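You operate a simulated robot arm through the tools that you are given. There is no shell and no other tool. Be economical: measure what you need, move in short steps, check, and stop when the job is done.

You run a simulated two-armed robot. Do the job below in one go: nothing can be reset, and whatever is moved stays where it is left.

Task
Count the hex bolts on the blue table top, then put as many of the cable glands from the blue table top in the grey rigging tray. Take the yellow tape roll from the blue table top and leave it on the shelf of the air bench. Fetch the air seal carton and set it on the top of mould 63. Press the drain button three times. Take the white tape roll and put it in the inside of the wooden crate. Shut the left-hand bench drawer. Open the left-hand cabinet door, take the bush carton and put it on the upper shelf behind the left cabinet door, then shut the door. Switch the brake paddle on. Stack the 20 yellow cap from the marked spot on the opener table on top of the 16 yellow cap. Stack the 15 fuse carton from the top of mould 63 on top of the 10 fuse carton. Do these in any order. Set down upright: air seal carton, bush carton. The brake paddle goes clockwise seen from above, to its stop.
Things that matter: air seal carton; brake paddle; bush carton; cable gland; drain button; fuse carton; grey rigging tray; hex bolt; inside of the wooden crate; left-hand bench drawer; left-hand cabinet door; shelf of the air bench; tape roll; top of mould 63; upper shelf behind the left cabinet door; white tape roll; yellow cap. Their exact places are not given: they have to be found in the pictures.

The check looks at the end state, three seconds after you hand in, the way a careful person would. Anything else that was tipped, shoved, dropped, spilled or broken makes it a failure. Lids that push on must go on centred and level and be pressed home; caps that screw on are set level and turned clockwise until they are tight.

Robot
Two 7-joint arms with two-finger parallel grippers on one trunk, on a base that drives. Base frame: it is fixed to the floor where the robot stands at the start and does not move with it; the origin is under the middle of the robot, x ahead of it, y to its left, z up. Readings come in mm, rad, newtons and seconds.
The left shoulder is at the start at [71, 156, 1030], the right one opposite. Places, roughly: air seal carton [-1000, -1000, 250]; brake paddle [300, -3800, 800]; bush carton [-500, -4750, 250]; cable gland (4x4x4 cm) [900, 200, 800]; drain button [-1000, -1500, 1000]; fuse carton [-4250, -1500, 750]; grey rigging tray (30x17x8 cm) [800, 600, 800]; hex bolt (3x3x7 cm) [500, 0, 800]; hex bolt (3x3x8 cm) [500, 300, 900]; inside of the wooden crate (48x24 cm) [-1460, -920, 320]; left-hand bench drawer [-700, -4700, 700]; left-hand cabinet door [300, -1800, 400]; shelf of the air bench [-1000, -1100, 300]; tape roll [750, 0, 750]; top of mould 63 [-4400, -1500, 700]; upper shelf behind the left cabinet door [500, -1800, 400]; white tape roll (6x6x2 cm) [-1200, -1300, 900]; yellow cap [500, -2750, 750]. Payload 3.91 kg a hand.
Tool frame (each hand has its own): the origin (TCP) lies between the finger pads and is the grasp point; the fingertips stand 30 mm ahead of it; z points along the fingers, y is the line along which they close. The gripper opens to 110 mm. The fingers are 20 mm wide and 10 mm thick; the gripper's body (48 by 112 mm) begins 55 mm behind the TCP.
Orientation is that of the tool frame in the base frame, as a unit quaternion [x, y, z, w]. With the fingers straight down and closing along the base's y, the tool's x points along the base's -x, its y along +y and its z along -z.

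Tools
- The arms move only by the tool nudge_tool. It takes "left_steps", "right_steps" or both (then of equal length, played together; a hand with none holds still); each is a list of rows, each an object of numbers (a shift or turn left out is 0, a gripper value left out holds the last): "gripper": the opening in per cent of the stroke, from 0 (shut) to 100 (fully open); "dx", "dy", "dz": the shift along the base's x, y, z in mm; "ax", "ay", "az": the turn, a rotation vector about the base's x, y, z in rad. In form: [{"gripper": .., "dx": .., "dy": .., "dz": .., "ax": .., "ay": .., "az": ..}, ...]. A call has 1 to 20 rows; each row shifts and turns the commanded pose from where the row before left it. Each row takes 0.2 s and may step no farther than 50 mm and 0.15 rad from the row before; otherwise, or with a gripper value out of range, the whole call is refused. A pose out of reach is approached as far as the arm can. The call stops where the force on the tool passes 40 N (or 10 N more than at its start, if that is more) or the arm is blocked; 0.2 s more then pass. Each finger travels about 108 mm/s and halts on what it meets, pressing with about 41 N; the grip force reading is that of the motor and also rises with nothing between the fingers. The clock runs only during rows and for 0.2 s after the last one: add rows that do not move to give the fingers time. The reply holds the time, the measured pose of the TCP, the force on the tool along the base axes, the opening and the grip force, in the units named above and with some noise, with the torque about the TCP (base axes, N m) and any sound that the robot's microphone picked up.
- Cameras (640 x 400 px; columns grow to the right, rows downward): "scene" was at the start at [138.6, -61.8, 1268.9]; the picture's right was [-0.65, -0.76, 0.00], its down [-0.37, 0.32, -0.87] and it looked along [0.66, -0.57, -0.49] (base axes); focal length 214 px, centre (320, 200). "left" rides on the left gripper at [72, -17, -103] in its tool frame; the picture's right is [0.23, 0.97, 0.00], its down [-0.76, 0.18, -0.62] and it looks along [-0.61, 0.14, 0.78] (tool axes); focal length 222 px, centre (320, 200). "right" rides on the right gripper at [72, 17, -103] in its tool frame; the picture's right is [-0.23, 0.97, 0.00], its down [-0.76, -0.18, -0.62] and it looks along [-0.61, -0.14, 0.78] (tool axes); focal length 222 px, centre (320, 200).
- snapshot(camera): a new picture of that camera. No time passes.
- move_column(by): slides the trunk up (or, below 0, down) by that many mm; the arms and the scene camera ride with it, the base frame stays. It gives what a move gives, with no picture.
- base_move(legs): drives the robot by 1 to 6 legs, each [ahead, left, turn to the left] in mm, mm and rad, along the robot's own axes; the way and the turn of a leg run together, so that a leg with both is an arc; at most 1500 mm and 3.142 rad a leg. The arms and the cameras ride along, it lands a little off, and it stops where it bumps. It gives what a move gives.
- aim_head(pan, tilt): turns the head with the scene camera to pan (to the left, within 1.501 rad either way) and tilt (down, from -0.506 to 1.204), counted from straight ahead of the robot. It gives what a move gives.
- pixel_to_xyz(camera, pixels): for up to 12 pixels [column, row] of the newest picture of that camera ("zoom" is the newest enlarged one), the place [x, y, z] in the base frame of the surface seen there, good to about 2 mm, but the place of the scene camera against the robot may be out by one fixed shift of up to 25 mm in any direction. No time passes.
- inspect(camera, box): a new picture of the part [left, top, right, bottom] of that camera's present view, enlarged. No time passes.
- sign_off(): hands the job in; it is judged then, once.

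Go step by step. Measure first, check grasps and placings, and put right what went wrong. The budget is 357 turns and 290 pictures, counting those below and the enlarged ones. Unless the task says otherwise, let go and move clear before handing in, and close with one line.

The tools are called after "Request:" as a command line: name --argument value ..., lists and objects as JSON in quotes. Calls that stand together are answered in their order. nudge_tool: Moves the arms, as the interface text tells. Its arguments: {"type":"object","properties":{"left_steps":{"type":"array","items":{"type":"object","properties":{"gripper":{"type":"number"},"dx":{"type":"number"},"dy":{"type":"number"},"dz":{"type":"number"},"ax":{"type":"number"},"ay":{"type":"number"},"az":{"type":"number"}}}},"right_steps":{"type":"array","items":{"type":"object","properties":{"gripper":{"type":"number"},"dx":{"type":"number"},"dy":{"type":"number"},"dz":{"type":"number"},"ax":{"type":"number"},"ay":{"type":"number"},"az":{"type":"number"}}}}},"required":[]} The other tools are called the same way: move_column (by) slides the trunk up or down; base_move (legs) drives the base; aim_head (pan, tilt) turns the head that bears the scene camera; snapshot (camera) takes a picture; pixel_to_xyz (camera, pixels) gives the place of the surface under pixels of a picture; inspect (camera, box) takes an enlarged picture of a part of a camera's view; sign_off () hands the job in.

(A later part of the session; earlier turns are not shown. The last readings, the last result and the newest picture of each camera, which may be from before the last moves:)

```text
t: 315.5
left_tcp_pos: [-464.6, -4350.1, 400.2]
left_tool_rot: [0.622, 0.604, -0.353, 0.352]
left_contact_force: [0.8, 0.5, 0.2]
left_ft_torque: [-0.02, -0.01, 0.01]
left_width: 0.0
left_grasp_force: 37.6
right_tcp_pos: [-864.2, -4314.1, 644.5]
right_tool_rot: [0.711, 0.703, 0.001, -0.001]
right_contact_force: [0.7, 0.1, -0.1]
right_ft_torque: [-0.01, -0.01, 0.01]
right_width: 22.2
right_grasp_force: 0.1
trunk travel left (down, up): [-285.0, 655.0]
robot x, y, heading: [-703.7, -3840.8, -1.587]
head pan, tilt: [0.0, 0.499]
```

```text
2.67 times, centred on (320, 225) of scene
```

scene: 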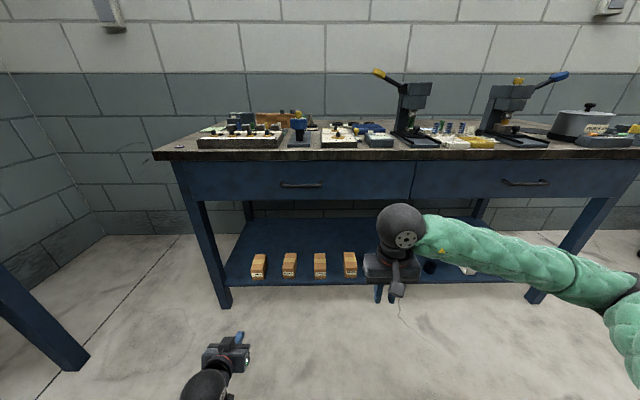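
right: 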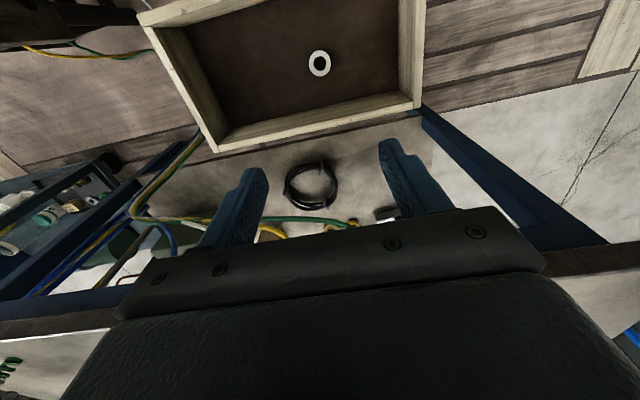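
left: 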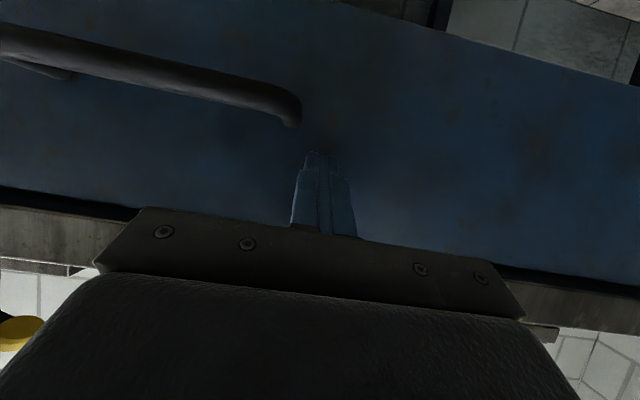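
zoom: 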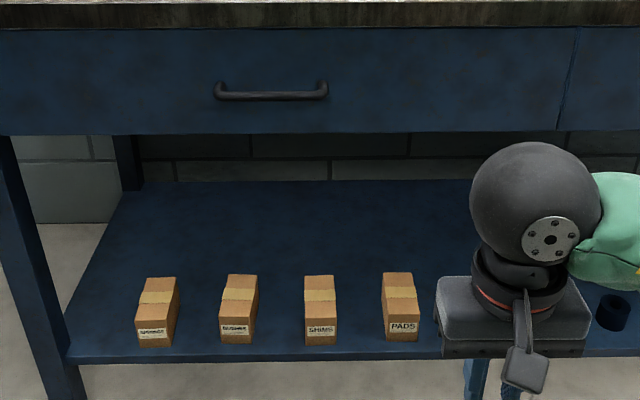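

The drawer is flush with its neighbour. Four cartons are on the lower shelf, so I'll read their labels.

Request:
inspect --camera "scene" --box '[245, 250, 305, 285]'

Request:
pixel_to_xyz --camera "scene" --pixels '[[259, 258], [289, 257], [288, 272], [259, 273], [289, 264], [320, 257], [280, 283], [300, 240]]'

```text
10.67 times, centred on (275, 268) of scene
```

zoom: 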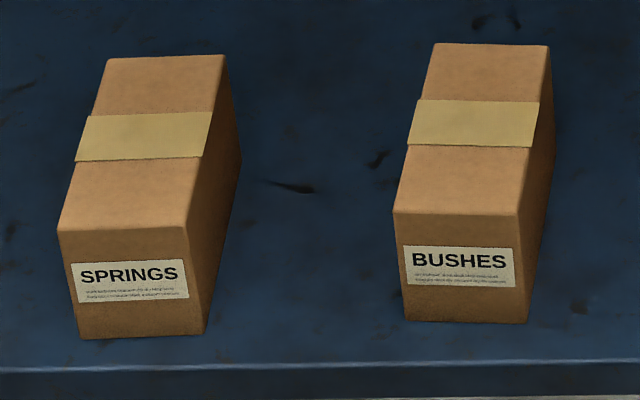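

```text
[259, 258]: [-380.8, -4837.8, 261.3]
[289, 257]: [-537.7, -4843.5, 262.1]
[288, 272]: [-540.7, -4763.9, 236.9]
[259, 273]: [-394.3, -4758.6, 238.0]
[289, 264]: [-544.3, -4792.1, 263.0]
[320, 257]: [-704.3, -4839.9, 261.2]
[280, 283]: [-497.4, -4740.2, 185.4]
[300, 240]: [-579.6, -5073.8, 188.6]
```

BUSHES is the second carton at about (-541,-4815), top z 262. I'll level the left hand, lower the trunk a bit, and approach it.

Request:
nudge_tool --left_steps '[{"ax": 0.15, "dz": 20}, {"ax": 0.15, "dz": 20}, {"ax": 0.15, "dz": 20}, {"ax": 0.15, "dz": 20}, {"ax": 0.15, "dz": 20}, {"ax": 0.15}, {"ax": 0.15, "gripper": 85}, {"dx": -30}, {"dx": -30}, {"dx": -20}]'

Request:
move_column --by -180

Request:
snapshot --camera "left"

Request:
snapshot --camera "scene"

```text
t: 317.7
left_tcp_pos: [-542.9, -4350.3, 500.4]
left_tool_rot: [0.714, 0.7, -0.003, -0.007]
left_contact_force: [-0.1, -0.5, 0.4]
left_ft_torque: [0.02, 0.02, -0.01]
left_width: 93.6
left_grasp_force: 0.2
right_tcp_pos: [-863.3, -4314.3, 646.1]
right_tool_rot: [0.71, 0.704, 0.002, -0.002]
right_contact_force: [-0.2, 0.4, -1.0]
right_ft_torque: [0.0, 0.02, -0.01]
right_width: 22.0
right_grasp_force: 0.0
trunk travel left (down, up): [-285.0, 655.0]
robot x, y, heading: [-701.5, -3840.0, -1.584]
head pan, tilt: [0.0, 0.499]
```

```text
t: 319.7
left_tcp_pos: [-543.7, -4350.6, 319.2]
left_tool_rot: [0.714, 0.7, -0.003, -0.007]
left_contact_force: [-0.3, -0.3, -0.2]
left_ft_torque: [0.02, 0.04, -0.02]
left_width: 93.4
left_grasp_force: 0.0
right_tcp_pos: [-863.6, -4315.4, 465.5]
right_tool_rot: [0.711, 0.703, 0.001, -0.002]
right_contact_force: [-0.9, 1.0, 0.1]
right_ft_torque: [0.03, -0.03, 0.0]
right_width: 22.1
right_grasp_force: 0.1
trunk travel left (down, up): [-105.0, 835.0]
robot x, y, heading: [-705.2, -3843.1, -1.589]
head pan, tilt: [0.0, 0.499]
```

```text
146 pictures are left
```

left: 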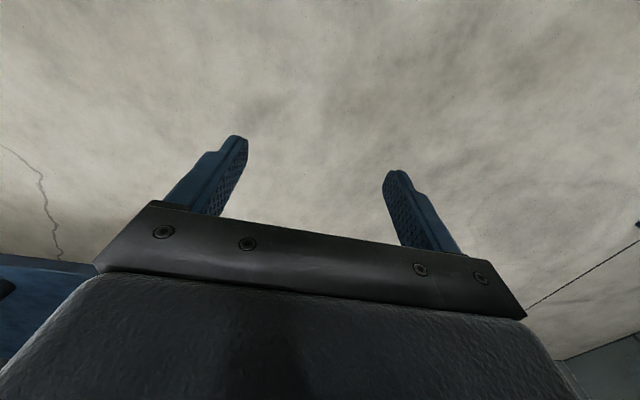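

```text
145 pictures are left
```

scene: 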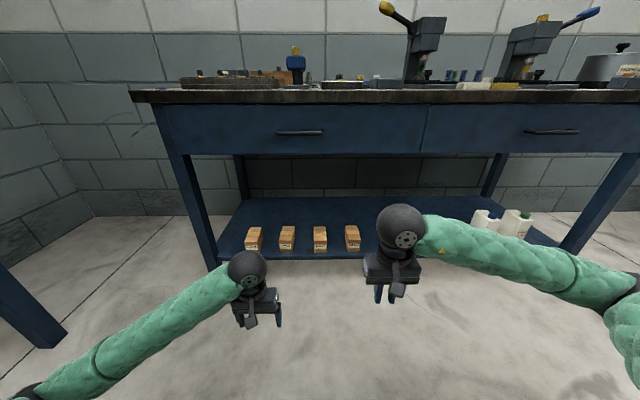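

I'll drive ahead 150 mm to be in reach, then bring the left hand forward at z 325.

Request:
base_move --legs '[[150, 0, 0]]'

Request:
nudge_tool --left_steps '[{"dy": -45, "dz": 6}, {"dy": -45}, {"dy": -45}, {"dy": -45}, {"dy": -30}, {}]'

Request:
snapshot --camera "left"

```text
t: 321.1
left_tcp_pos: [-544.6, -4503.1, 320.6]
left_tool_rot: [0.713, 0.701, -0.004, -0.007]
left_contact_force: [-0.5, 0.4, 0.0]
left_ft_torque: [-0.03, 0.01, -0.01]
left_width: 93.4
left_grasp_force: 0.0
right_tcp_pos: [-865.4, -4468.5, 465.5]
right_tool_rot: [0.709, 0.705, 0.002, -0.001]
right_contact_force: [0.6, 0.2, 0.3]
right_ft_torque: [0.01, 0.03, 0.01]
right_width: 22.1
right_grasp_force: 0.1
trunk travel left (down, up): [-105.0, 835.0]
robot x, y, heading: [-701.4, -3993.6, -1.58]
head pan, tilt: [0.0, 0.499]
```

```text
t: 322.5
left_tcp_pos: [-541.8, -4717.2, 326.2]
left_tool_rot: [0.713, 0.701, -0.004, -0.008]
left_contact_force: [-0.9, -0.1, -0.4]
left_ft_torque: [-0.02, 0.0, 0.0]
left_width: 93.5
left_grasp_force: 0.1
right_tcp_pos: [-864.2, -4469.0, 466.8]
right_tool_rot: [0.709, 0.706, 0.001, -0.001]
right_contact_force: [0.9, -0.6, -0.2]
right_ft_torque: [0.0, -0.01, 0.0]
right_width: 22.0
right_grasp_force: 0.2
trunk travel left (down, up): [-105.0, 835.0]
robot x, y, heading: [-704.9, -3997.4, -1.583]
head pan, tilt: [0.0, 0.499]
```

```text
144 pictures are left
```

left: 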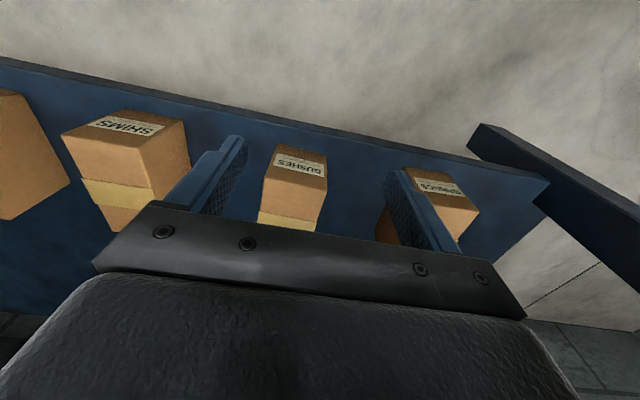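

Request:
pixel_to_xyz --camera "left" --pixels '[[267, 178], [324, 190], [262, 212], [318, 220], [295, 160], [240, 130], [205, 150], [405, 182], [190, 150], [295, 205]]'

```text
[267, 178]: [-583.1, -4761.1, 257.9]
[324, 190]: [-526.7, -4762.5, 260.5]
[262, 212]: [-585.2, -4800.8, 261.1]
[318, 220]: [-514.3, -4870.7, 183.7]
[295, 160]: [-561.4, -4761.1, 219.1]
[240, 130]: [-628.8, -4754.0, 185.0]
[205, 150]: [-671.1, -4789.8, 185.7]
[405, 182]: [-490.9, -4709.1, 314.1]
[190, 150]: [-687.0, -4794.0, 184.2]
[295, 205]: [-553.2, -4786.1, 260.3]
```

Carton x -584..-526, front y -4761, shelf 185, top 261. I'll go over (-555,-4812), lower to z 243 and grip.

Request:
nudge_tool --left_steps '[{"dx": -13, "dy": -40}, {"dy": -45}, {"dy": -10}, {"dz": -40}, {"dz": -42}, {}, {"gripper": 0}, {}, {}, {}]'

Request:
snapshot --camera "left"

```text
t: 324.7
left_tcp_pos: [-557.6, -4807.5, 243.1]
left_tool_rot: [0.713, 0.701, -0.004, -0.008]
left_contact_force: [0.0, -0.6, 0.3]
left_ft_torque: [-0.22, -0.03, -0.1]
left_width: 60.0
left_grasp_force: 41.3
right_tcp_pos: [-864.8, -4470.0, 465.5]
right_tool_rot: [0.709, 0.705, 0.002, -0.001]
right_contact_force: [-0.6, 0.8, 0.1]
right_ft_torque: [0.0, 0.03, 0.03]
right_width: 22.0
right_grasp_force: 0.1
trunk travel left (down, up): [-105.0, 835.0]
robot x, y, heading: [-703.3, -3993.1, -1.582]
head pan, tilt: [0.0, 0.499]
```

```text
143 pictures are left
```

left: 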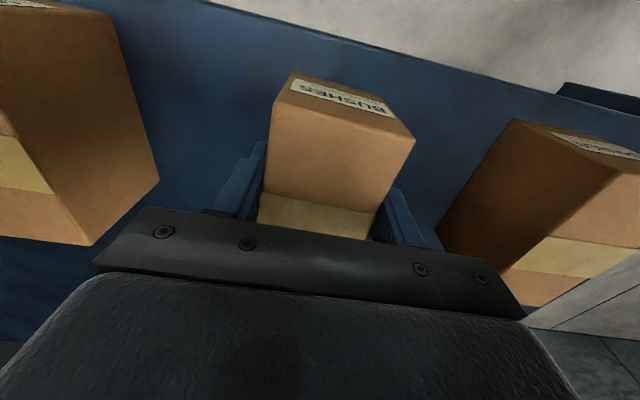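

Gripped at 60 mm. I'll lift and withdraw, then raise the trunk.

Request:
nudge_tool --left_steps '[{"dz": 20}, {"dz": 40}, {"dy": 45}, {"dy": 45}, {"dy": 45}, {"dy": 45}, {"dy": 45}, {"dy": 45}, {"dy": 45}, {"dy": 45}, {"dy": 45}]'

Request:
base_move --legs '[[-200, 0, 0]]'

Request:
move_column --by 400

Request:
move_column --by 400

Request:
snapshot --camera "scene"

Request:
snapshot --camera "left"

```text
t: 327.1
left_tcp_pos: [-560.7, -4410.0, 300.4]
left_tool_rot: [0.713, 0.701, -0.003, -0.008]
left_contact_force: [0.3, -0.5, -2.5]
left_ft_torque: [0.06, -0.02, 0.02]
left_width: 60.2
left_grasp_force: 41.1
left hand out of reach, approached as far as the arm can: row 11
right_tcp_pos: [-864.5, -4468.8, 466.1]
right_tool_rot: [0.709, 0.705, 0.001, -0.001]
right_contact_force: [0.1, 0.2, 0.1]
right_ft_torque: [-0.02, 0.0, -0.03]
right_width: 21.9
right_grasp_force: 0.0
trunk travel left (down, up): [-105.0, 835.0]
robot x, y, heading: [-705.2, -3995.8, -1.583]
head pan, tilt: [0.0, 0.499]
```

```text
t: 328.7
left_tcp_pos: [-557.4, -4211.0, 300.5]
left_tool_rot: [0.712, 0.702, -0.003, -0.008]
left_contact_force: [0.9, 0.6, -3.1]
left_ft_torque: [0.03, 0.01, -0.01]
left_width: 59.9
left_grasp_force: 40.8
right_tcp_pos: [-860.6, -4271.0, 464.6]
right_tool_rot: [0.707, 0.707, 0.001, -0.002]
right_contact_force: [-0.2, 0.5, 0.0]
right_ft_torque: [0.02, -0.03, 0.0]
right_width: 21.9
right_grasp_force: 0.0
trunk travel left (down, up): [-105.0, 835.0]
robot x, y, heading: [-704.2, -3791.8, -1.581]
head pan, tilt: [0.0, 0.499]
```

```text
t: 332.5
left_tcp_pos: [-556.7, -4210.6, 700.3]
left_tool_rot: [0.712, 0.702, -0.003, -0.009]
left_contact_force: [0.5, 0.7, -3.2]
left_ft_torque: [0.04, 0.01, 0.01]
left_width: 59.8
left_grasp_force: 41.0
right_tcp_pos: [-861.9, -4270.9, 865.5]
right_tool_rot: [0.707, 0.707, 0.002, -0.002]
right_contact_force: [0.1, -0.1, -0.1]
right_ft_torque: [0.0, 0.02, 0.03]
right_width: 22.1
right_grasp_force: 0.0
trunk travel left (down, up): [-505.0, 435.0]
robot x, y, heading: [-704.8, -3793.8, -1.575]
head pan, tilt: [0.0, 0.499]
```

```text
t: 336.3
left_tcp_pos: [-556.0, -4212.1, 1100.4]
left_tool_rot: [0.712, 0.702, -0.003, -0.008]
left_contact_force: [-0.4, 0.5, -4.3]
left_ft_torque: [0.05, 0.02, 0.03]
left_width: 59.9
left_grasp_force: 40.4
right_tcp_pos: [-860.0, -4270.9, 1266.0]
right_tool_rot: [0.708, 0.707, 0.001, -0.001]
right_contact_force: [0.4, -0.6, -1.0]
right_ft_torque: [0.01, 0.01, 0.0]
right_width: 22.2
right_grasp_force: 0.0
trunk travel left (down, up): [-905.0, 35.0]
robot x, y, heading: [-701.5, -3794.5, -1.58]
head pan, tilt: [0.0, 0.499]
```

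```text
142 pictures are left
```

scene: 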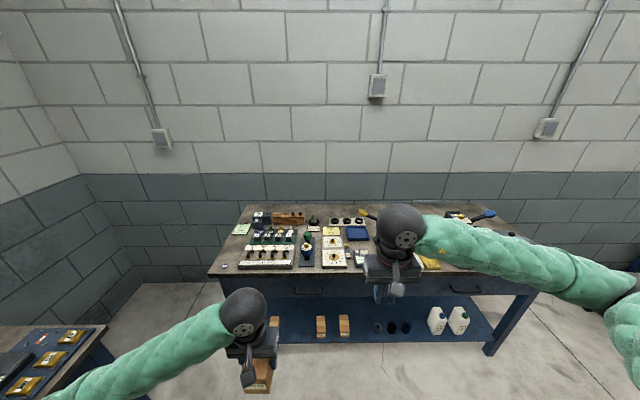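

```text
141 pictures are left
```

left: 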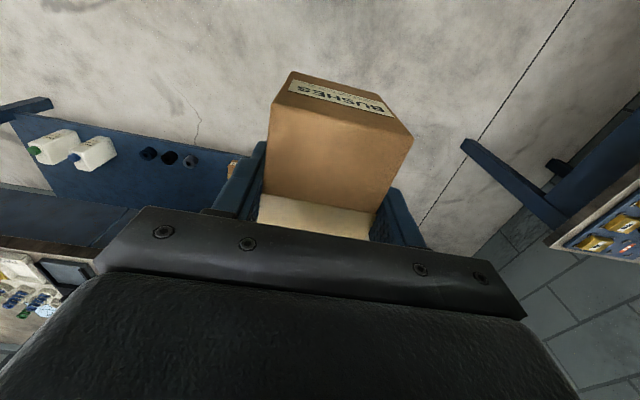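

Bush carton is held. Now turn east to face the bench with the brake paddle.

Request:
base_move --legs '[[0, 0, 1.58]]'

Request:
aim_head --pan -0.1 --tilt 0.5

Request:
snapshot --camera "scene"

Request:
inspect --camera "scene" --box '[200, 160, 480, 330]'

```text
t: 340.5
left_tcp_pos: [-282.5, -3660.8, 1100.1]
left_tool_rot: [0.021, 1.0, -0.009, -0.004]
left_contact_force: [0.3, 0.0, -4.2]
left_ft_torque: [0.01, 0.0, -0.01]
left_width: 59.8
left_grasp_force: 41.0
right_tcp_pos: [-232.1, -3965.2, 1265.5]
right_tool_rot: [0.016, 1.0, 0.0, -0.002]
right_contact_force: [-0.4, 0.2, 0.1]
right_ft_torque: [0.0, 0.03, 0.01]
right_width: 22.3
right_grasp_force: 0.0
trunk travel left (down, up): [-905.0, 35.0]
robot x, y, heading: [-705.4, -3794.5, -0.042]
head pan, tilt: [0.0, 0.499]
```

```text
t: 341.1
left_tcp_pos: [-282.1, -3659.9, 1098.4]
left_tool_rot: [0.021, 1.0, -0.008, -0.003]
left_contact_force: [0.6, 0.1, -3.3]
left_ft_torque: [0.01, 0.06, 0.0]
left_width: 59.8
left_grasp_force: 40.8
right_tcp_pos: [-232.1, -3964.5, 1265.3]
right_tool_rot: [0.015, 1.0, 0.0, -0.001]
right_contact_force: [0.4, 0.1, -0.6]
right_ft_torque: [0.05, -0.01, 0.01]
right_width: 22.1
right_grasp_force: 0.1
trunk travel left (down, up): [-905.0, 35.0]
robot x, y, heading: [-704.6, -3794.5, -0.041]
head pan, tilt: [-0.099, 0.499]
```

```text
140 pictures are left
```

scene: 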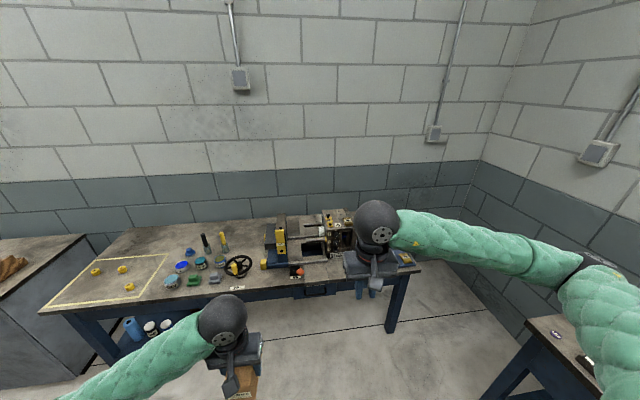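

```text
2.29 times, centred on (340, 245) of scene
```

zoom: 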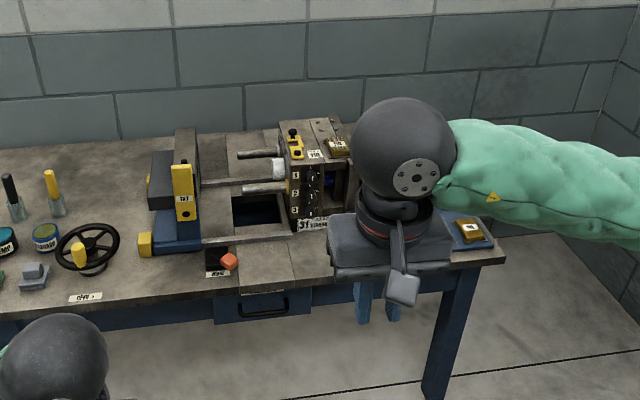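

Request:
inspect --camera "scene" --box '[260, 240, 350, 300]'

Request:
inspect --camera "scene" --box '[30, 210, 260, 330]'

Request:
pixel_to_xyz --camera "scene" --pixels '[[299, 271], [292, 272], [296, 278], [296, 262], [310, 285], [95, 271], [122, 269], [130, 286], [75, 300], [410, 265]]'

```text
6.67 times, centred on (305, 270) of scene
```

zoom: 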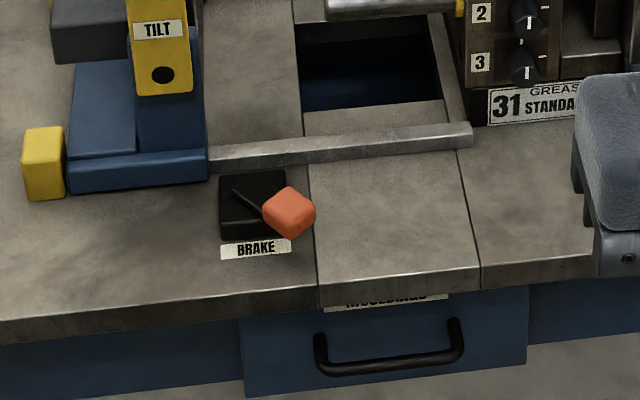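

```text
2.78 times, centred on (145, 270) of scene
```

zoom: 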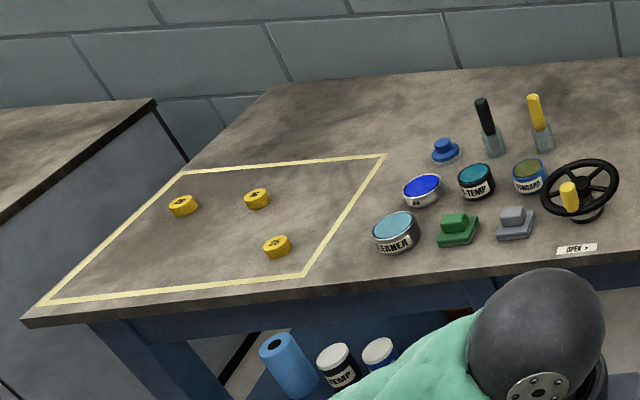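

```text
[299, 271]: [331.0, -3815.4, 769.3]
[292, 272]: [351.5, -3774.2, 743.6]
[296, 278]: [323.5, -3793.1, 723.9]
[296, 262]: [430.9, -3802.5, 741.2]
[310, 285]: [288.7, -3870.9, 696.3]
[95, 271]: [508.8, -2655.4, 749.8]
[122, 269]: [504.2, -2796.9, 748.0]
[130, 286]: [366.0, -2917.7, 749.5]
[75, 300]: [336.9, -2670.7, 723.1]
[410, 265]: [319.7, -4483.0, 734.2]
```

The brake paddle's red knob is at about (331,-3815,769) over a black plate, pointing right. Clockwise from above means the knob sweeps toward the robot and then left. I'll drive closer.

Request:
base_move --legs '[[330, 0, 0.04]]'

Request:
nudge_tool --right_steps '[{"gripper": 0, "dx": 40, "dy": 20, "dz": -20}, {"dx": 40, "dy": 20, "dz": -20}, {"dx": 40, "dy": 20, "dz": -20}, {"dx": 0, "dy": 20, "dz": -40}, {"dx": 0, "dy": 20, "dz": -40}, {"dy": 20, "dz": -40}, {"dz": -40}, {"dz": -40}, {}]'

Request:
snapshot --camera "right"

Request:
snapshot --camera "scene"

```text
t: 343.4
left_tcp_pos: [48.6, -3648.3, 1100.8]
left_tool_rot: [0.001, 1.0, -0.009, -0.004]
left_contact_force: [0.9, -0.3, -3.2]
left_ft_torque: [-0.01, 0.02, 0.03]
left_width: 59.9
left_grasp_force: 41.0
right_tcp_pos: [112.3, -3951.6, 1266.4]
right_tool_rot: [-0.006, 1.0, 0.0, -0.002]
right_contact_force: [0.4, 0.3, 0.3]
right_ft_torque: [0.0, -0.03, 0.01]
right_width: 22.0
right_grasp_force: 0.0
trunk travel left (down, up): [-905.0, 35.0]
robot x, y, heading: [-366.4, -3802.7, 0.003]
head pan, tilt: [-0.099, 0.499]
```

```text
t: 345.4
left_tcp_pos: [49.3, -3648.1, 1100.0]
left_tool_rot: [0.002, 1.0, -0.008, -0.004]
left_contact_force: [0.8, -0.6, -4.5]
left_ft_torque: [0.02, 0.01, 0.02]
left_width: 59.8
left_grasp_force: 40.8
right_tcp_pos: [230.3, -3830.5, 1005.8]
right_tool_rot: [-0.005, 1.0, -0.001, -0.002]
right_contact_force: [-0.9, 0.2, 0.4]
right_ft_torque: [0.0, -0.01, 0.0]
right_width: 0.0
right_grasp_force: 37.4
trunk travel left (down, up): [-905.0, 35.0]
robot x, y, heading: [-369.3, -3798.3, 0.001]
head pan, tilt: [-0.099, 0.499]
```

```text
136 pictures are left
```

right: 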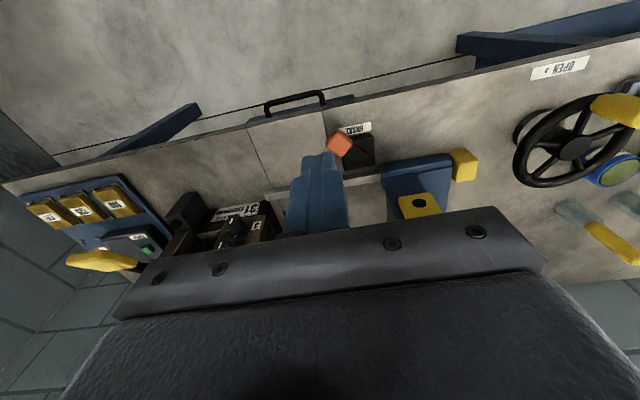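

```text
135 pictures are left
```

scene: 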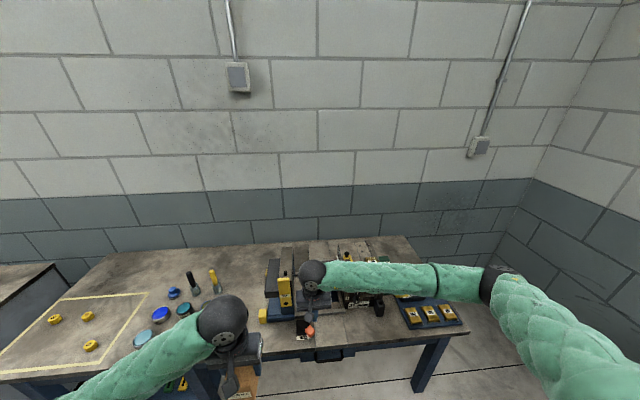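

Request:
inspect --camera "right" --box '[290, 100, 420, 200]'

Request:
inspect --camera "scene" --box '[260, 290, 350, 360]'

Request:
pixel_to_xyz --camera "right" --pixels '[[339, 142], [330, 143], [350, 146], [340, 155], [375, 140], [373, 160], [358, 140], [355, 150], [364, 128], [410, 175], [345, 165]]'

```text
4.00 times, centred on (355, 150) of right
```

zoom: 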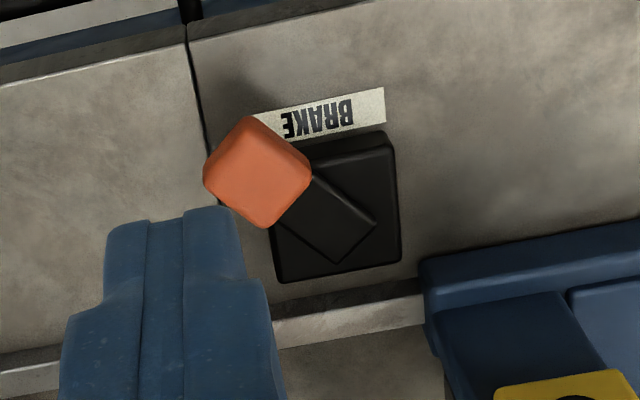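

```text
5.71 times, centred on (305, 325) of scene
```

zoom: 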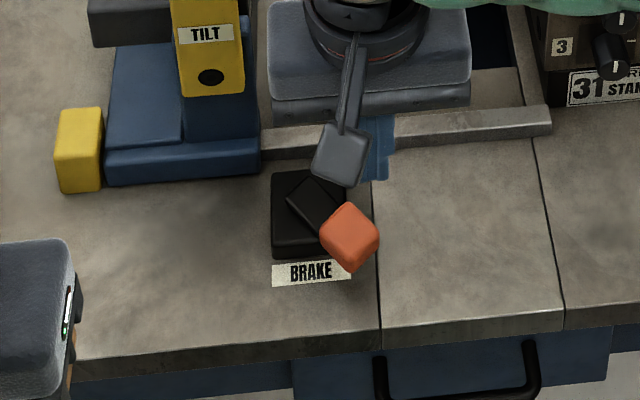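

```text
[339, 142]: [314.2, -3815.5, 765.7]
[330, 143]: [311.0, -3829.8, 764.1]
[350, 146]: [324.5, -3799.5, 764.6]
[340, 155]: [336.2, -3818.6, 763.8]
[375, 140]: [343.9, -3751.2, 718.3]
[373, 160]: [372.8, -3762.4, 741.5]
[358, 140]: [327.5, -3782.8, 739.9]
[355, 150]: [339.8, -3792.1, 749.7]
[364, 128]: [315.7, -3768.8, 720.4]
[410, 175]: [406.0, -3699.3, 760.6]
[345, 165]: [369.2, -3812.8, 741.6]
```

The pivot is about (345,-3787) and the knob centre about (320,-3815), radius ~38. I'll set closed fingertips behind the knob at (347,-3834) and check before sweeping.

Request:
nudge_tool --right_steps '[{"dx": 40, "dz": -40}, {"dx": 40, "dz": -40}, {"dx": 37, "dy": -6, "dz": -30}, {"dz": -40}, {"dz": -30}, {}]'

Request:
snapshot --camera "right"

Request:
inspect --camera "scene" --box '[250, 260, 370, 360]'

```text
refused: row 1 steps farther than a row can; nothing moved
```

```text
132 pictures are left
```

right: 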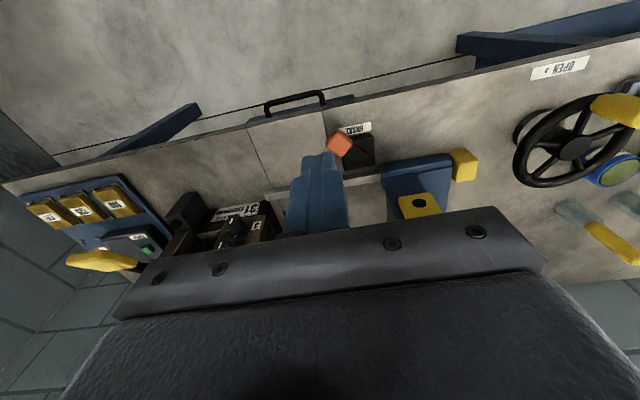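

```text
4.00 times, centred on (310, 310) of scene
```

zoom: 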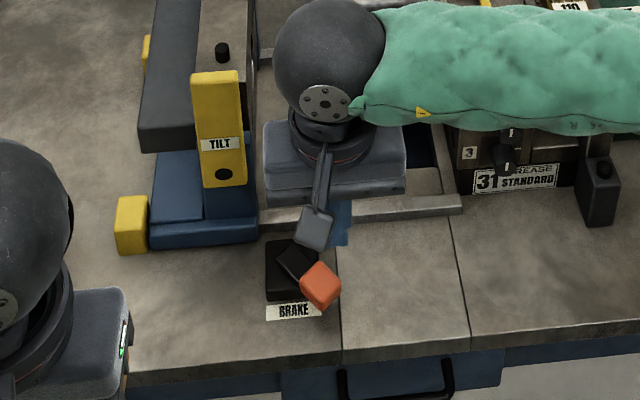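

Request:
nudge_tool --right_steps '[{"dx": 30, "dz": -36}, {"dx": 30, "dz": -36}, {"dx": 30, "dz": -36}, {"dx": 27, "dy": -6, "dz": -36}, {"dz": -36}, {}]'

Request:
snapshot --camera "right"

Request:
inspect --camera "scene" --box '[250, 260, 370, 360]'

```text
t: 346.8
left_tcp_pos: [47.2, -3648.4, 1100.4]
left_tool_rot: [0.001, 1.0, -0.007, -0.004]
left_contact_force: [0.0, 1.0, -4.1]
left_ft_torque: [0.0, 0.02, 0.03]
left_width: 59.7
left_grasp_force: 41.6
right_tcp_pos: [349.1, -3839.0, 821.7]
right_tool_rot: [-0.005, 1.0, 0.0, -0.002]
right_contact_force: [-0.7, -0.5, 0.2]
right_ft_torque: [0.02, 0.03, 0.02]
right_width: 0.0
right_grasp_force: 38.0
trunk travel left (down, up): [-905.0, 35.0]
robot x, y, heading: [-368.6, -3798.0, 0.005]
head pan, tilt: [-0.099, 0.499]
```

```text
130 pictures are left
```

right: 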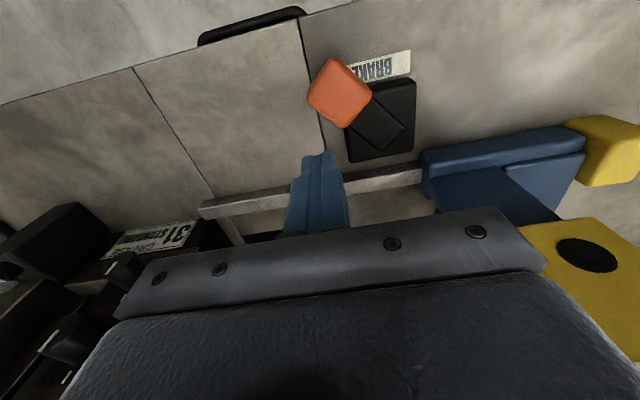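

```text
4.00 times, centred on (310, 310) of scene
```

zoom: 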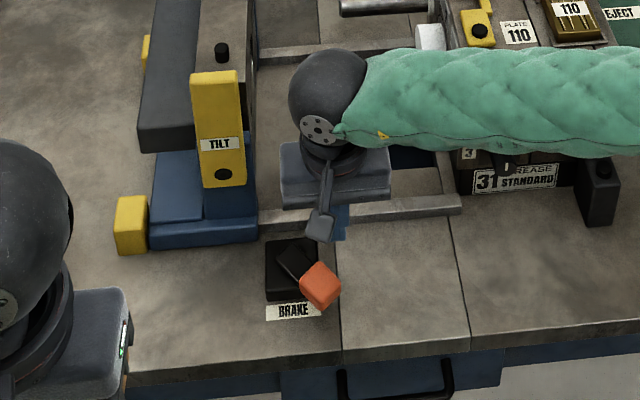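

Request:
pixel_to_xyz --camera "right" --pixels '[[340, 93], [310, 95], [370, 95], [345, 125], [333, 62], [250, 192], [370, 172], [400, 140], [355, 158], [380, 105], [395, 125]]'

```text
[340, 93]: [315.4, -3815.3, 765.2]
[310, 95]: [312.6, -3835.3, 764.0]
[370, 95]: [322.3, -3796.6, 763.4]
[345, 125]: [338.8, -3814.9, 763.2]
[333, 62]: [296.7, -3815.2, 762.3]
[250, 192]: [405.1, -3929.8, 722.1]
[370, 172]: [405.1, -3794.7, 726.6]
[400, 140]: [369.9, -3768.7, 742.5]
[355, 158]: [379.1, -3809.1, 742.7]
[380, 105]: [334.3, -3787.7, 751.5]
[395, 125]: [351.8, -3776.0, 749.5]
```

Clear to go down. I'll lower the tips beside the knob and begin the clockwise sweep.

Request:
nudge_tool --right_steps '[{"dz": -25}, {"dz": -16}, {}, {"dx": -11, "dy": 5}, {"dx": -11.8, "dy": 4.2}, {"dx": -10.3, "dy": 7.1}]'

Request:
snapshot --camera "right"

```text
t: 348.2
left_tcp_pos: [49.2, -3648.6, 1100.2]
left_tool_rot: [0.001, 1.0, -0.008, -0.004]
left_contact_force: [-0.4, -0.7, -3.8]
left_ft_torque: [0.0, 0.04, 0.0]
left_width: 60.0
left_grasp_force: 40.6
right_tcp_pos: [317.0, -3821.0, 785.4]
right_tool_rot: [-0.005, 1.0, 0.0, -0.002]
right_contact_force: [0.3, -0.6, 0.7]
right_ft_torque: [-0.03, 0.0, 0.0]
right_width: 0.1
right_grasp_force: 37.2
trunk travel left (down, up): [-905.0, 35.0]
robot x, y, heading: [-368.4, -3798.7, 0.009]
head pan, tilt: [-0.099, 0.499]
```

```text
128 pictures are left
```

right: 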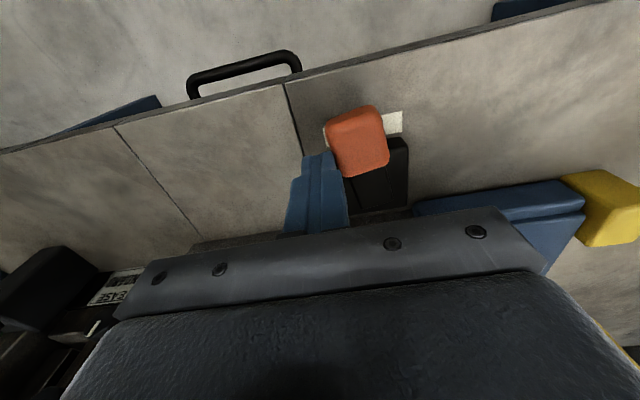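

The knob has moved clockwise and now points toward the robot. I'll continue the sweep.

Request:
nudge_tool --right_steps '[{"dx": -8.2, "dy": 9.6}, {"dx": -5.4, "dy": 11.3}, {"dx": -2.2, "dy": 12.3}]'

Request:
snapshot --camera "right"

```text
t: 349.0
left_tcp_pos: [49.2, -3647.7, 1100.2]
left_tool_rot: [0.001, 1.0, -0.008, -0.003]
left_contact_force: [0.3, 0.6, -3.7]
left_ft_torque: [-0.03, 0.04, 0.04]
left_width: 59.6
left_grasp_force: 40.6
right_tcp_pos: [300.7, -3789.0, 786.2]
right_tool_rot: [-0.005, 1.0, 0.0, -0.003]
right_contact_force: [-0.6, 0.4, 0.0]
right_ft_torque: [0.02, -0.03, 0.02]
right_width: 0.0
right_grasp_force: 37.6
trunk travel left (down, up): [-905.0, 35.0]
robot x, y, heading: [-366.9, -3798.9, -0.001]
head pan, tilt: [-0.099, 0.499]
```

```text
127 pictures are left
```

right: 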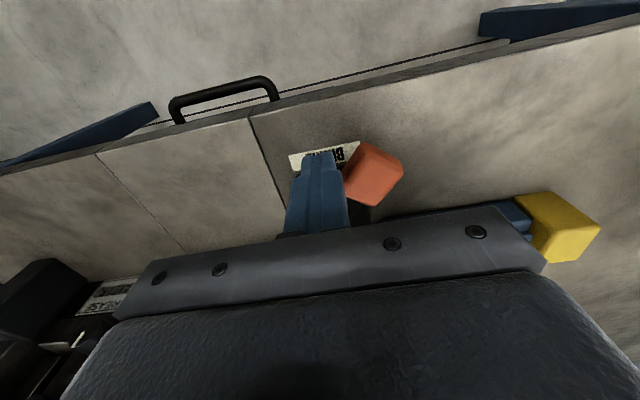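

Request:
nudge_tool --right_steps '[{"dx": 0.9, "dy": 8}, {"dx": 2, "dy": 8}, {"dx": 4, "dy": 8}]'

Request:
snapshot --camera "right"

```text
t: 349.6
left_tcp_pos: [47.8, -3650.1, 1099.3]
left_tool_rot: [0.002, 1.0, -0.008, -0.003]
left_contact_force: [-0.3, 0.8, -3.1]
left_ft_torque: [-0.02, 0.07, -0.04]
left_width: 59.8
left_grasp_force: 41.6
right_tcp_pos: [300.8, -3780.9, 784.1]
right_tool_rot: [-0.003, 1.0, -0.004, -0.003]
right_contact_force: [-18.3, -15.6, 19.9]
right_ft_torque: [-0.13, 0.18, 0.02]
right_width: 0.0
right_grasp_force: 38.0
trunk travel left (down, up): [-905.0, 35.0]
robot x, y, heading: [-364.4, -3797.9, -0.004]
head pan, tilt: [-0.099, 0.499]
stopped in row 3 (right hand): the force on the tool passed its limit at 46 N (the readings are from after the stop); the commanded pose is now the measured one
```

```text
126 pictures are left
```

right: 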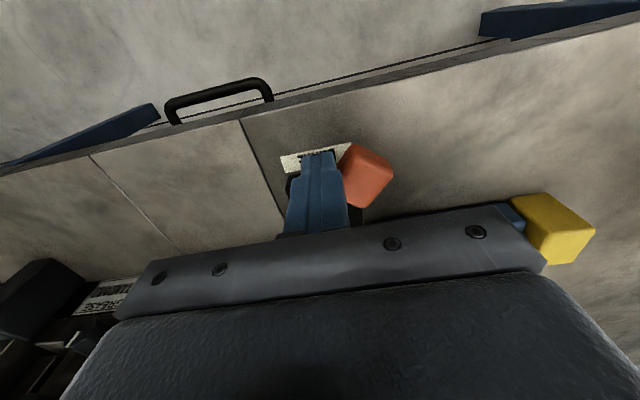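

It stopped at 46 N. I'll lift away and check the paddle angle.

Request:
nudge_tool --right_steps '[{"dy": -6}, {"dz": 20}, {"dz": 40}, {"dz": 45}, {"dz": 45}, {"dz": 45}, {"dx": -40}, {"dx": -40}]'

Request:
snapshot --camera "right"

Request:
inspect --camera "right" --box '[290, 80, 430, 190]'

```text
t: 351.4
left_tcp_pos: [48.0, -3648.2, 1101.4]
left_tool_rot: [0.002, 1.0, -0.008, -0.002]
left_contact_force: [-0.7, 0.2, -3.1]
left_ft_torque: [-0.03, 0.01, 0.02]
left_width: 59.7
left_grasp_force: 41.2
right_tcp_pos: [221.8, -3788.0, 977.9]
right_tool_rot: [-0.003, 1.0, -0.005, -0.002]
right_contact_force: [0.4, -0.5, 0.5]
right_ft_torque: [0.03, -0.02, 0.03]
right_width: 0.0
right_grasp_force: 38.0
trunk travel left (down, up): [-905.0, 35.0]
robot x, y, heading: [-365.6, -3799.5, 0.004]
head pan, tilt: [-0.099, 0.499]
```

```text
125 pictures are left
```

right: 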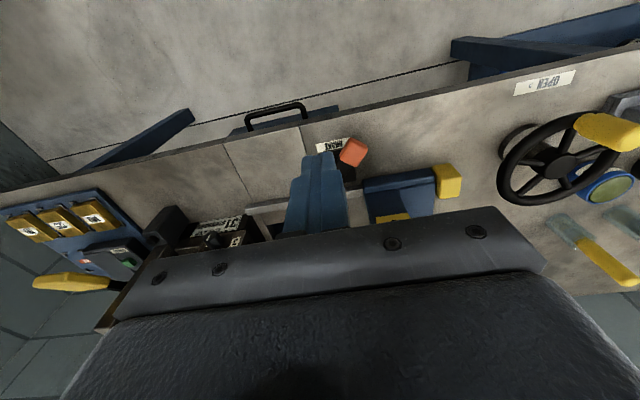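

```text
3.64 times, centred on (360, 135) of right
```

zoom: 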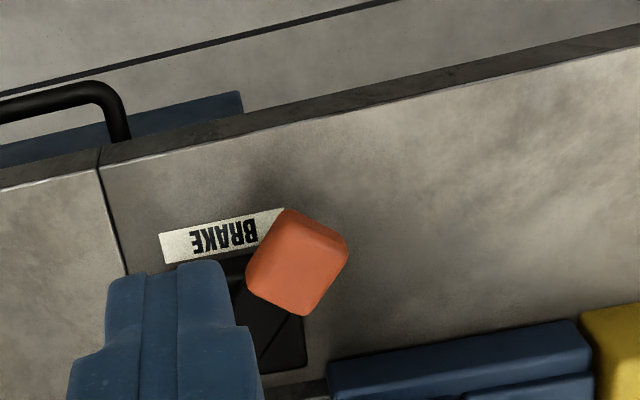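

Request:
pixel_to_xyz --camera "right" --pixels '[[353, 151], [340, 155], [365, 153], [351, 141], [353, 165], [348, 172]]'

Request:
inspect --camera "scene" --box '[250, 280, 370, 360]'

```text
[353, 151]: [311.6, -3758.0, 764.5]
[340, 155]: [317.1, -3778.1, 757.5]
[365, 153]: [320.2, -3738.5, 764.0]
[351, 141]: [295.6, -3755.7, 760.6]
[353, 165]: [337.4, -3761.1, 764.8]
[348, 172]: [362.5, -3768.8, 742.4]
```

```text
5.00 times, centred on (310, 320) of scene
```

zoom: 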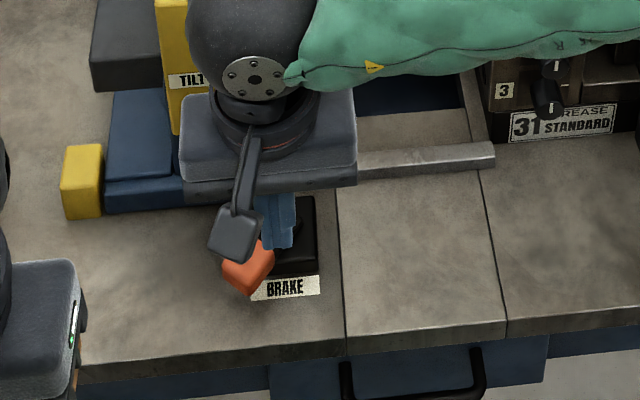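

The knob now sits at (317,-3758), mirrored 90° and at its stop. Next the yellow caps to the north; I'll look that way first.

Request:
nudge_tool --right_steps '[{"dz": 45, "dx": -30}, {"dz": 45, "dx": -30}, {"dz": 45, "dx": -30}, {"dz": 45, "dx": -30}, {"dz": 45}]'

Request:
aim_head --pan 1.2 --tilt 0.6

Request:
snapshot --camera "scene"

```text
refused: row 1 steps farther than a row can; nothing moved
```

```text
t: 352.9
left_tcp_pos: [48.0, -3649.7, 1099.3]
left_tool_rot: [0.003, 1.0, -0.008, -0.003]
left_contact_force: [-0.5, 0.8, -3.7]
left_ft_torque: [-0.01, 0.04, -0.01]
left_width: 59.9
left_grasp_force: 41.2
right_tcp_pos: [223.2, -3787.8, 976.8]
right_tool_rot: [-0.002, 1.0, -0.005, -0.003]
right_contact_force: [0.1, 0.6, 0.3]
right_ft_torque: [-0.01, -0.03, 0.0]
right_width: 0.0
right_grasp_force: 37.6
trunk travel left (down, up): [-905.0, 35.0]
robot x, y, heading: [-365.7, -3802.4, 0.004]
head pan, tilt: [1.201, 0.6]
```

```text
122 pictures are left
```

scene: 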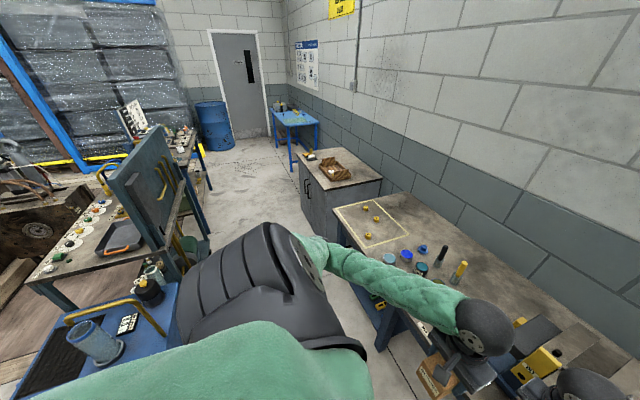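

Request:
pixel_to_xyz --camera "scene" --pixels '[[165, 325], [150, 290], [200, 220], [125, 190], [250, 190], [305, 215], [300, 175], [370, 190], [335, 250], [90, 350]]'

Request:
nudge_tool --right_steps '[{"dz": 40, "dx": -20}, {"dz": 40, "dx": -20}, {"dz": 40, "dx": -20}, {"dz": 40, "dx": -20}, {"dz": 40, "dx": -20}, {"dz": 40}]'

```text
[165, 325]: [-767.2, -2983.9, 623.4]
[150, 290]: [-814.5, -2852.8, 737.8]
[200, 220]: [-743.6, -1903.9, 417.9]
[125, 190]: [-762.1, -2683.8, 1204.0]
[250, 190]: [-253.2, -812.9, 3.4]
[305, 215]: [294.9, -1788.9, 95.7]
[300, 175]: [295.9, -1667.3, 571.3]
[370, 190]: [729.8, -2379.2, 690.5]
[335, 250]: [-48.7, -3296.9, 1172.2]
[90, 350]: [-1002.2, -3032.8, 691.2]
```

```text
t: 354.2
left_tcp_pos: [50.1, -3648.5, 1100.5]
left_tool_rot: [0.002, 1.0, -0.009, -0.003]
left_contact_force: [0.0, -0.8, -4.1]
left_ft_torque: [0.02, 0.0, 0.01]
left_width: 59.5
left_grasp_force: 40.7
right_tcp_pos: [123.8, -3784.6, 1219.5]
right_tool_rot: [-0.003, 1.0, -0.005, -0.004]
right_contact_force: [-0.5, -0.6, 0.8]
right_ft_torque: [0.01, 0.0, 0.02]
right_width: 0.0
right_grasp_force: 37.6
trunk travel left (down, up): [-905.0, 35.0]
robot x, y, heading: [-360.9, -3797.5, 0.001]
head pan, tilt: [1.201, 0.6]
```

The corridor between trolley (x -760) and bench (x 300) is about 1 m wide. I'll shift ahead slightly and strafe north to the caps.

Request:
base_move --legs '[[90, 0, 0], [0, 900, 0]]'

Request:
aim_head --pan 0.0 --tilt 0.8

Request:
snapshot --camera "scene"

```text
t: 359.7
left_tcp_pos: [129.7, -2732.5, 1099.9]
left_tool_rot: [-0.004, 1.0, -0.008, -0.003]
left_contact_force: [0.0, 0.4, -3.9]
left_ft_torque: [-0.01, 0.06, 0.02]
left_width: 59.5
left_grasp_force: 40.9
right_tcp_pos: [207.9, -2867.5, 1219.9]
right_tool_rot: [-0.007, 1.0, -0.005, -0.003]
right_contact_force: [0.4, 0.1, -0.3]
right_ft_torque: [0.0, 0.02, -0.01]
right_width: 0.1
right_grasp_force: 37.8
trunk travel left (down, up): [-905.0, 35.0]
robot x, y, heading: [-282.5, -2885.9, 0.01]
head pan, tilt: [1.201, 0.6]
```

```text
t: 361.1
left_tcp_pos: [130.0, -2732.0, 1100.1]
left_tool_rot: [-0.003, 1.0, -0.008, -0.004]
left_contact_force: [-0.6, 0.9, -3.6]
left_ft_torque: [0.03, 0.06, -0.03]
left_width: 59.8
left_grasp_force: 41.3
right_tcp_pos: [208.0, -2868.5, 1220.3]
right_tool_rot: [-0.008, 1.0, -0.004, -0.003]
right_contact_force: [0.9, -0.6, 0.5]
right_ft_torque: [0.01, -0.02, 0.02]
right_width: 0.0
right_grasp_force: 37.6
trunk travel left (down, up): [-905.0, 35.0]
robot x, y, heading: [-279.6, -2889.7, 0.01]
head pan, tilt: [0.0, 0.799]
```

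```text
121 pictures are left
```

scene: 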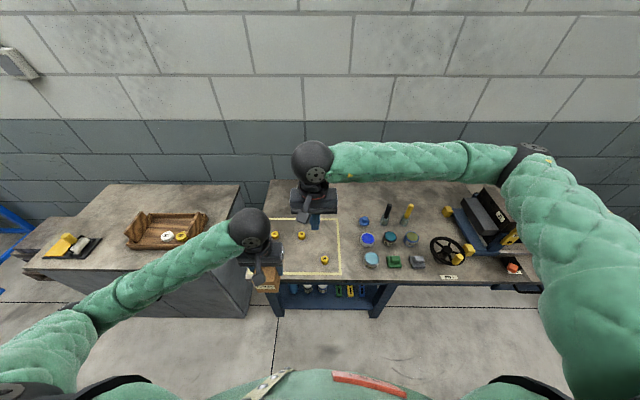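

Request:
inspect --camera "scene" --box '[255, 200, 345, 280]'

Request:
inspect --camera "right" --box '[200, 20, 440, 190]'

Request:
inspect --camera "scene" --box '[40, 180, 240, 300]'

```text
5.00 times, centred on (300, 240) of scene
```

zoom: 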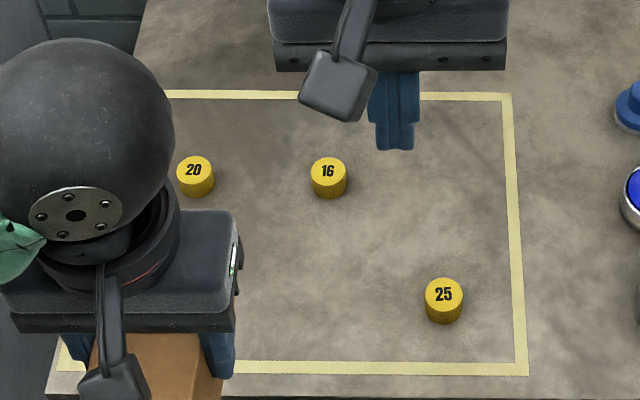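

```text
2.35 times, centred on (320, 105) of right
```

zoom: 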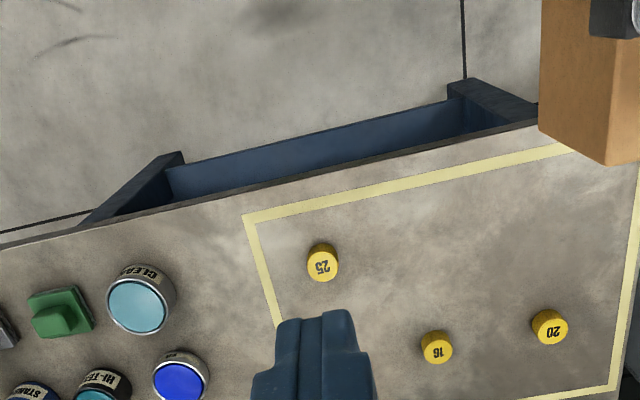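

```text
3.20 times, centred on (140, 240) of scene
```

zoom: 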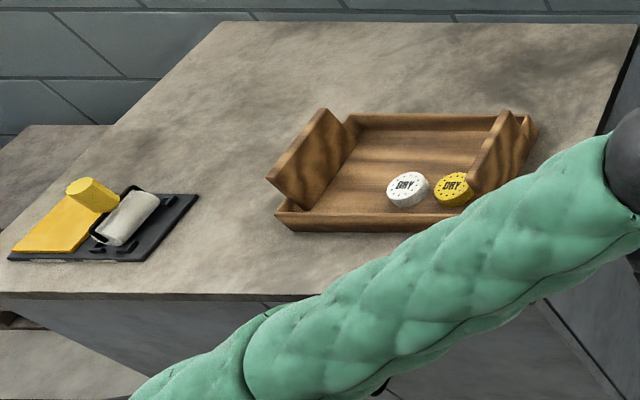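

Caps 20, 16 and 25 are in the marked area: 20 near (508,-2655), 16 near (504,-2797). I'll strafe left 270 so the right hand works straight ahead.

Request:
base_move --legs '[[0, 270, -0.01]]'

Request:
nudge_tool --right_steps '[{"gripper": 70, "dx": 40, "dz": -25}, {"dx": 40, "dz": -25}, {"dx": 40, "dz": -25}, {"dx": 40, "dz": -25}, {"dx": 40, "dz": -25}, {"dx": 40, "dz": -25}, {"dy": -20, "dz": -40}, {"dy": -25, "dz": -40}, {}]'

Request:
snapshot --camera "right"

Request:
snapshot --camera "scene"

```text
t: 363.1
left_tcp_pos: [132.1, -2462.2, 1100.5]
left_tool_rot: [0.004, 1.0, -0.008, -0.004]
left_contact_force: [0.0, -0.1, -3.1]
left_ft_torque: [0.0, 0.06, 0.0]
left_width: 59.9
left_grasp_force: 41.3
right_tcp_pos: [205.1, -2597.6, 1220.3]
right_tool_rot: [-0.002, 1.0, -0.004, -0.003]
right_contact_force: [-0.8, -0.7, 0.6]
right_ft_torque: [-0.01, -0.02, -0.01]
right_width: 0.1
right_grasp_force: 37.9
trunk travel left (down, up): [-905.0, 35.0]
robot x, y, heading: [-285.5, -2612.9, -0.003]
head pan, tilt: [0.0, 0.799]
```

```text
t: 365.1
left_tcp_pos: [132.0, -2460.2, 1100.5]
left_tool_rot: [0.004, 1.0, -0.008, -0.004]
left_contact_force: [-0.6, -0.1, -3.4]
left_ft_torque: [-0.01, 0.03, 0.0]
left_width: 59.8
left_grasp_force: 40.5
right_tcp_pos: [449.0, -2639.3, 987.1]
right_tool_rot: [-0.001, 1.0, -0.005, -0.003]
right_contact_force: [0.1, -0.8, -1.1]
right_ft_torque: [-0.01, 0.01, -0.02]
right_width: 76.8
right_grasp_force: 0.0
trunk travel left (down, up): [-905.0, 35.0]
robot x, y, heading: [-284.1, -2613.9, -0.001]
head pan, tilt: [0.0, 0.799]
```

```text
117 pictures are left
```

right: 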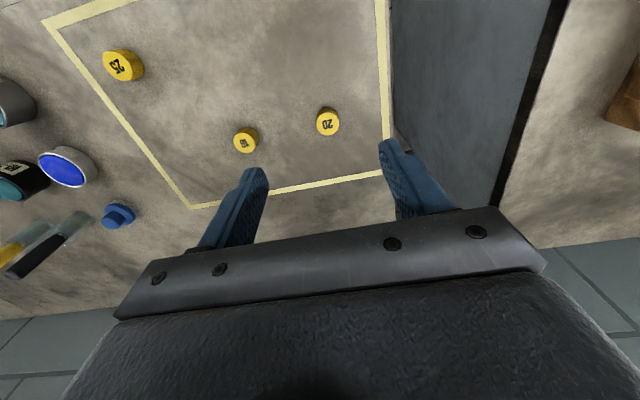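

```text
116 pictures are left
```

scene: 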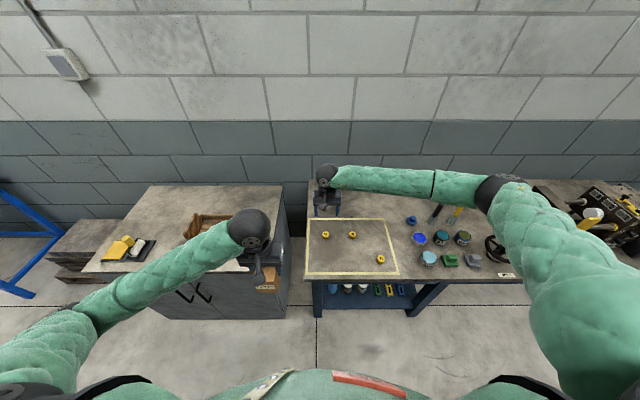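

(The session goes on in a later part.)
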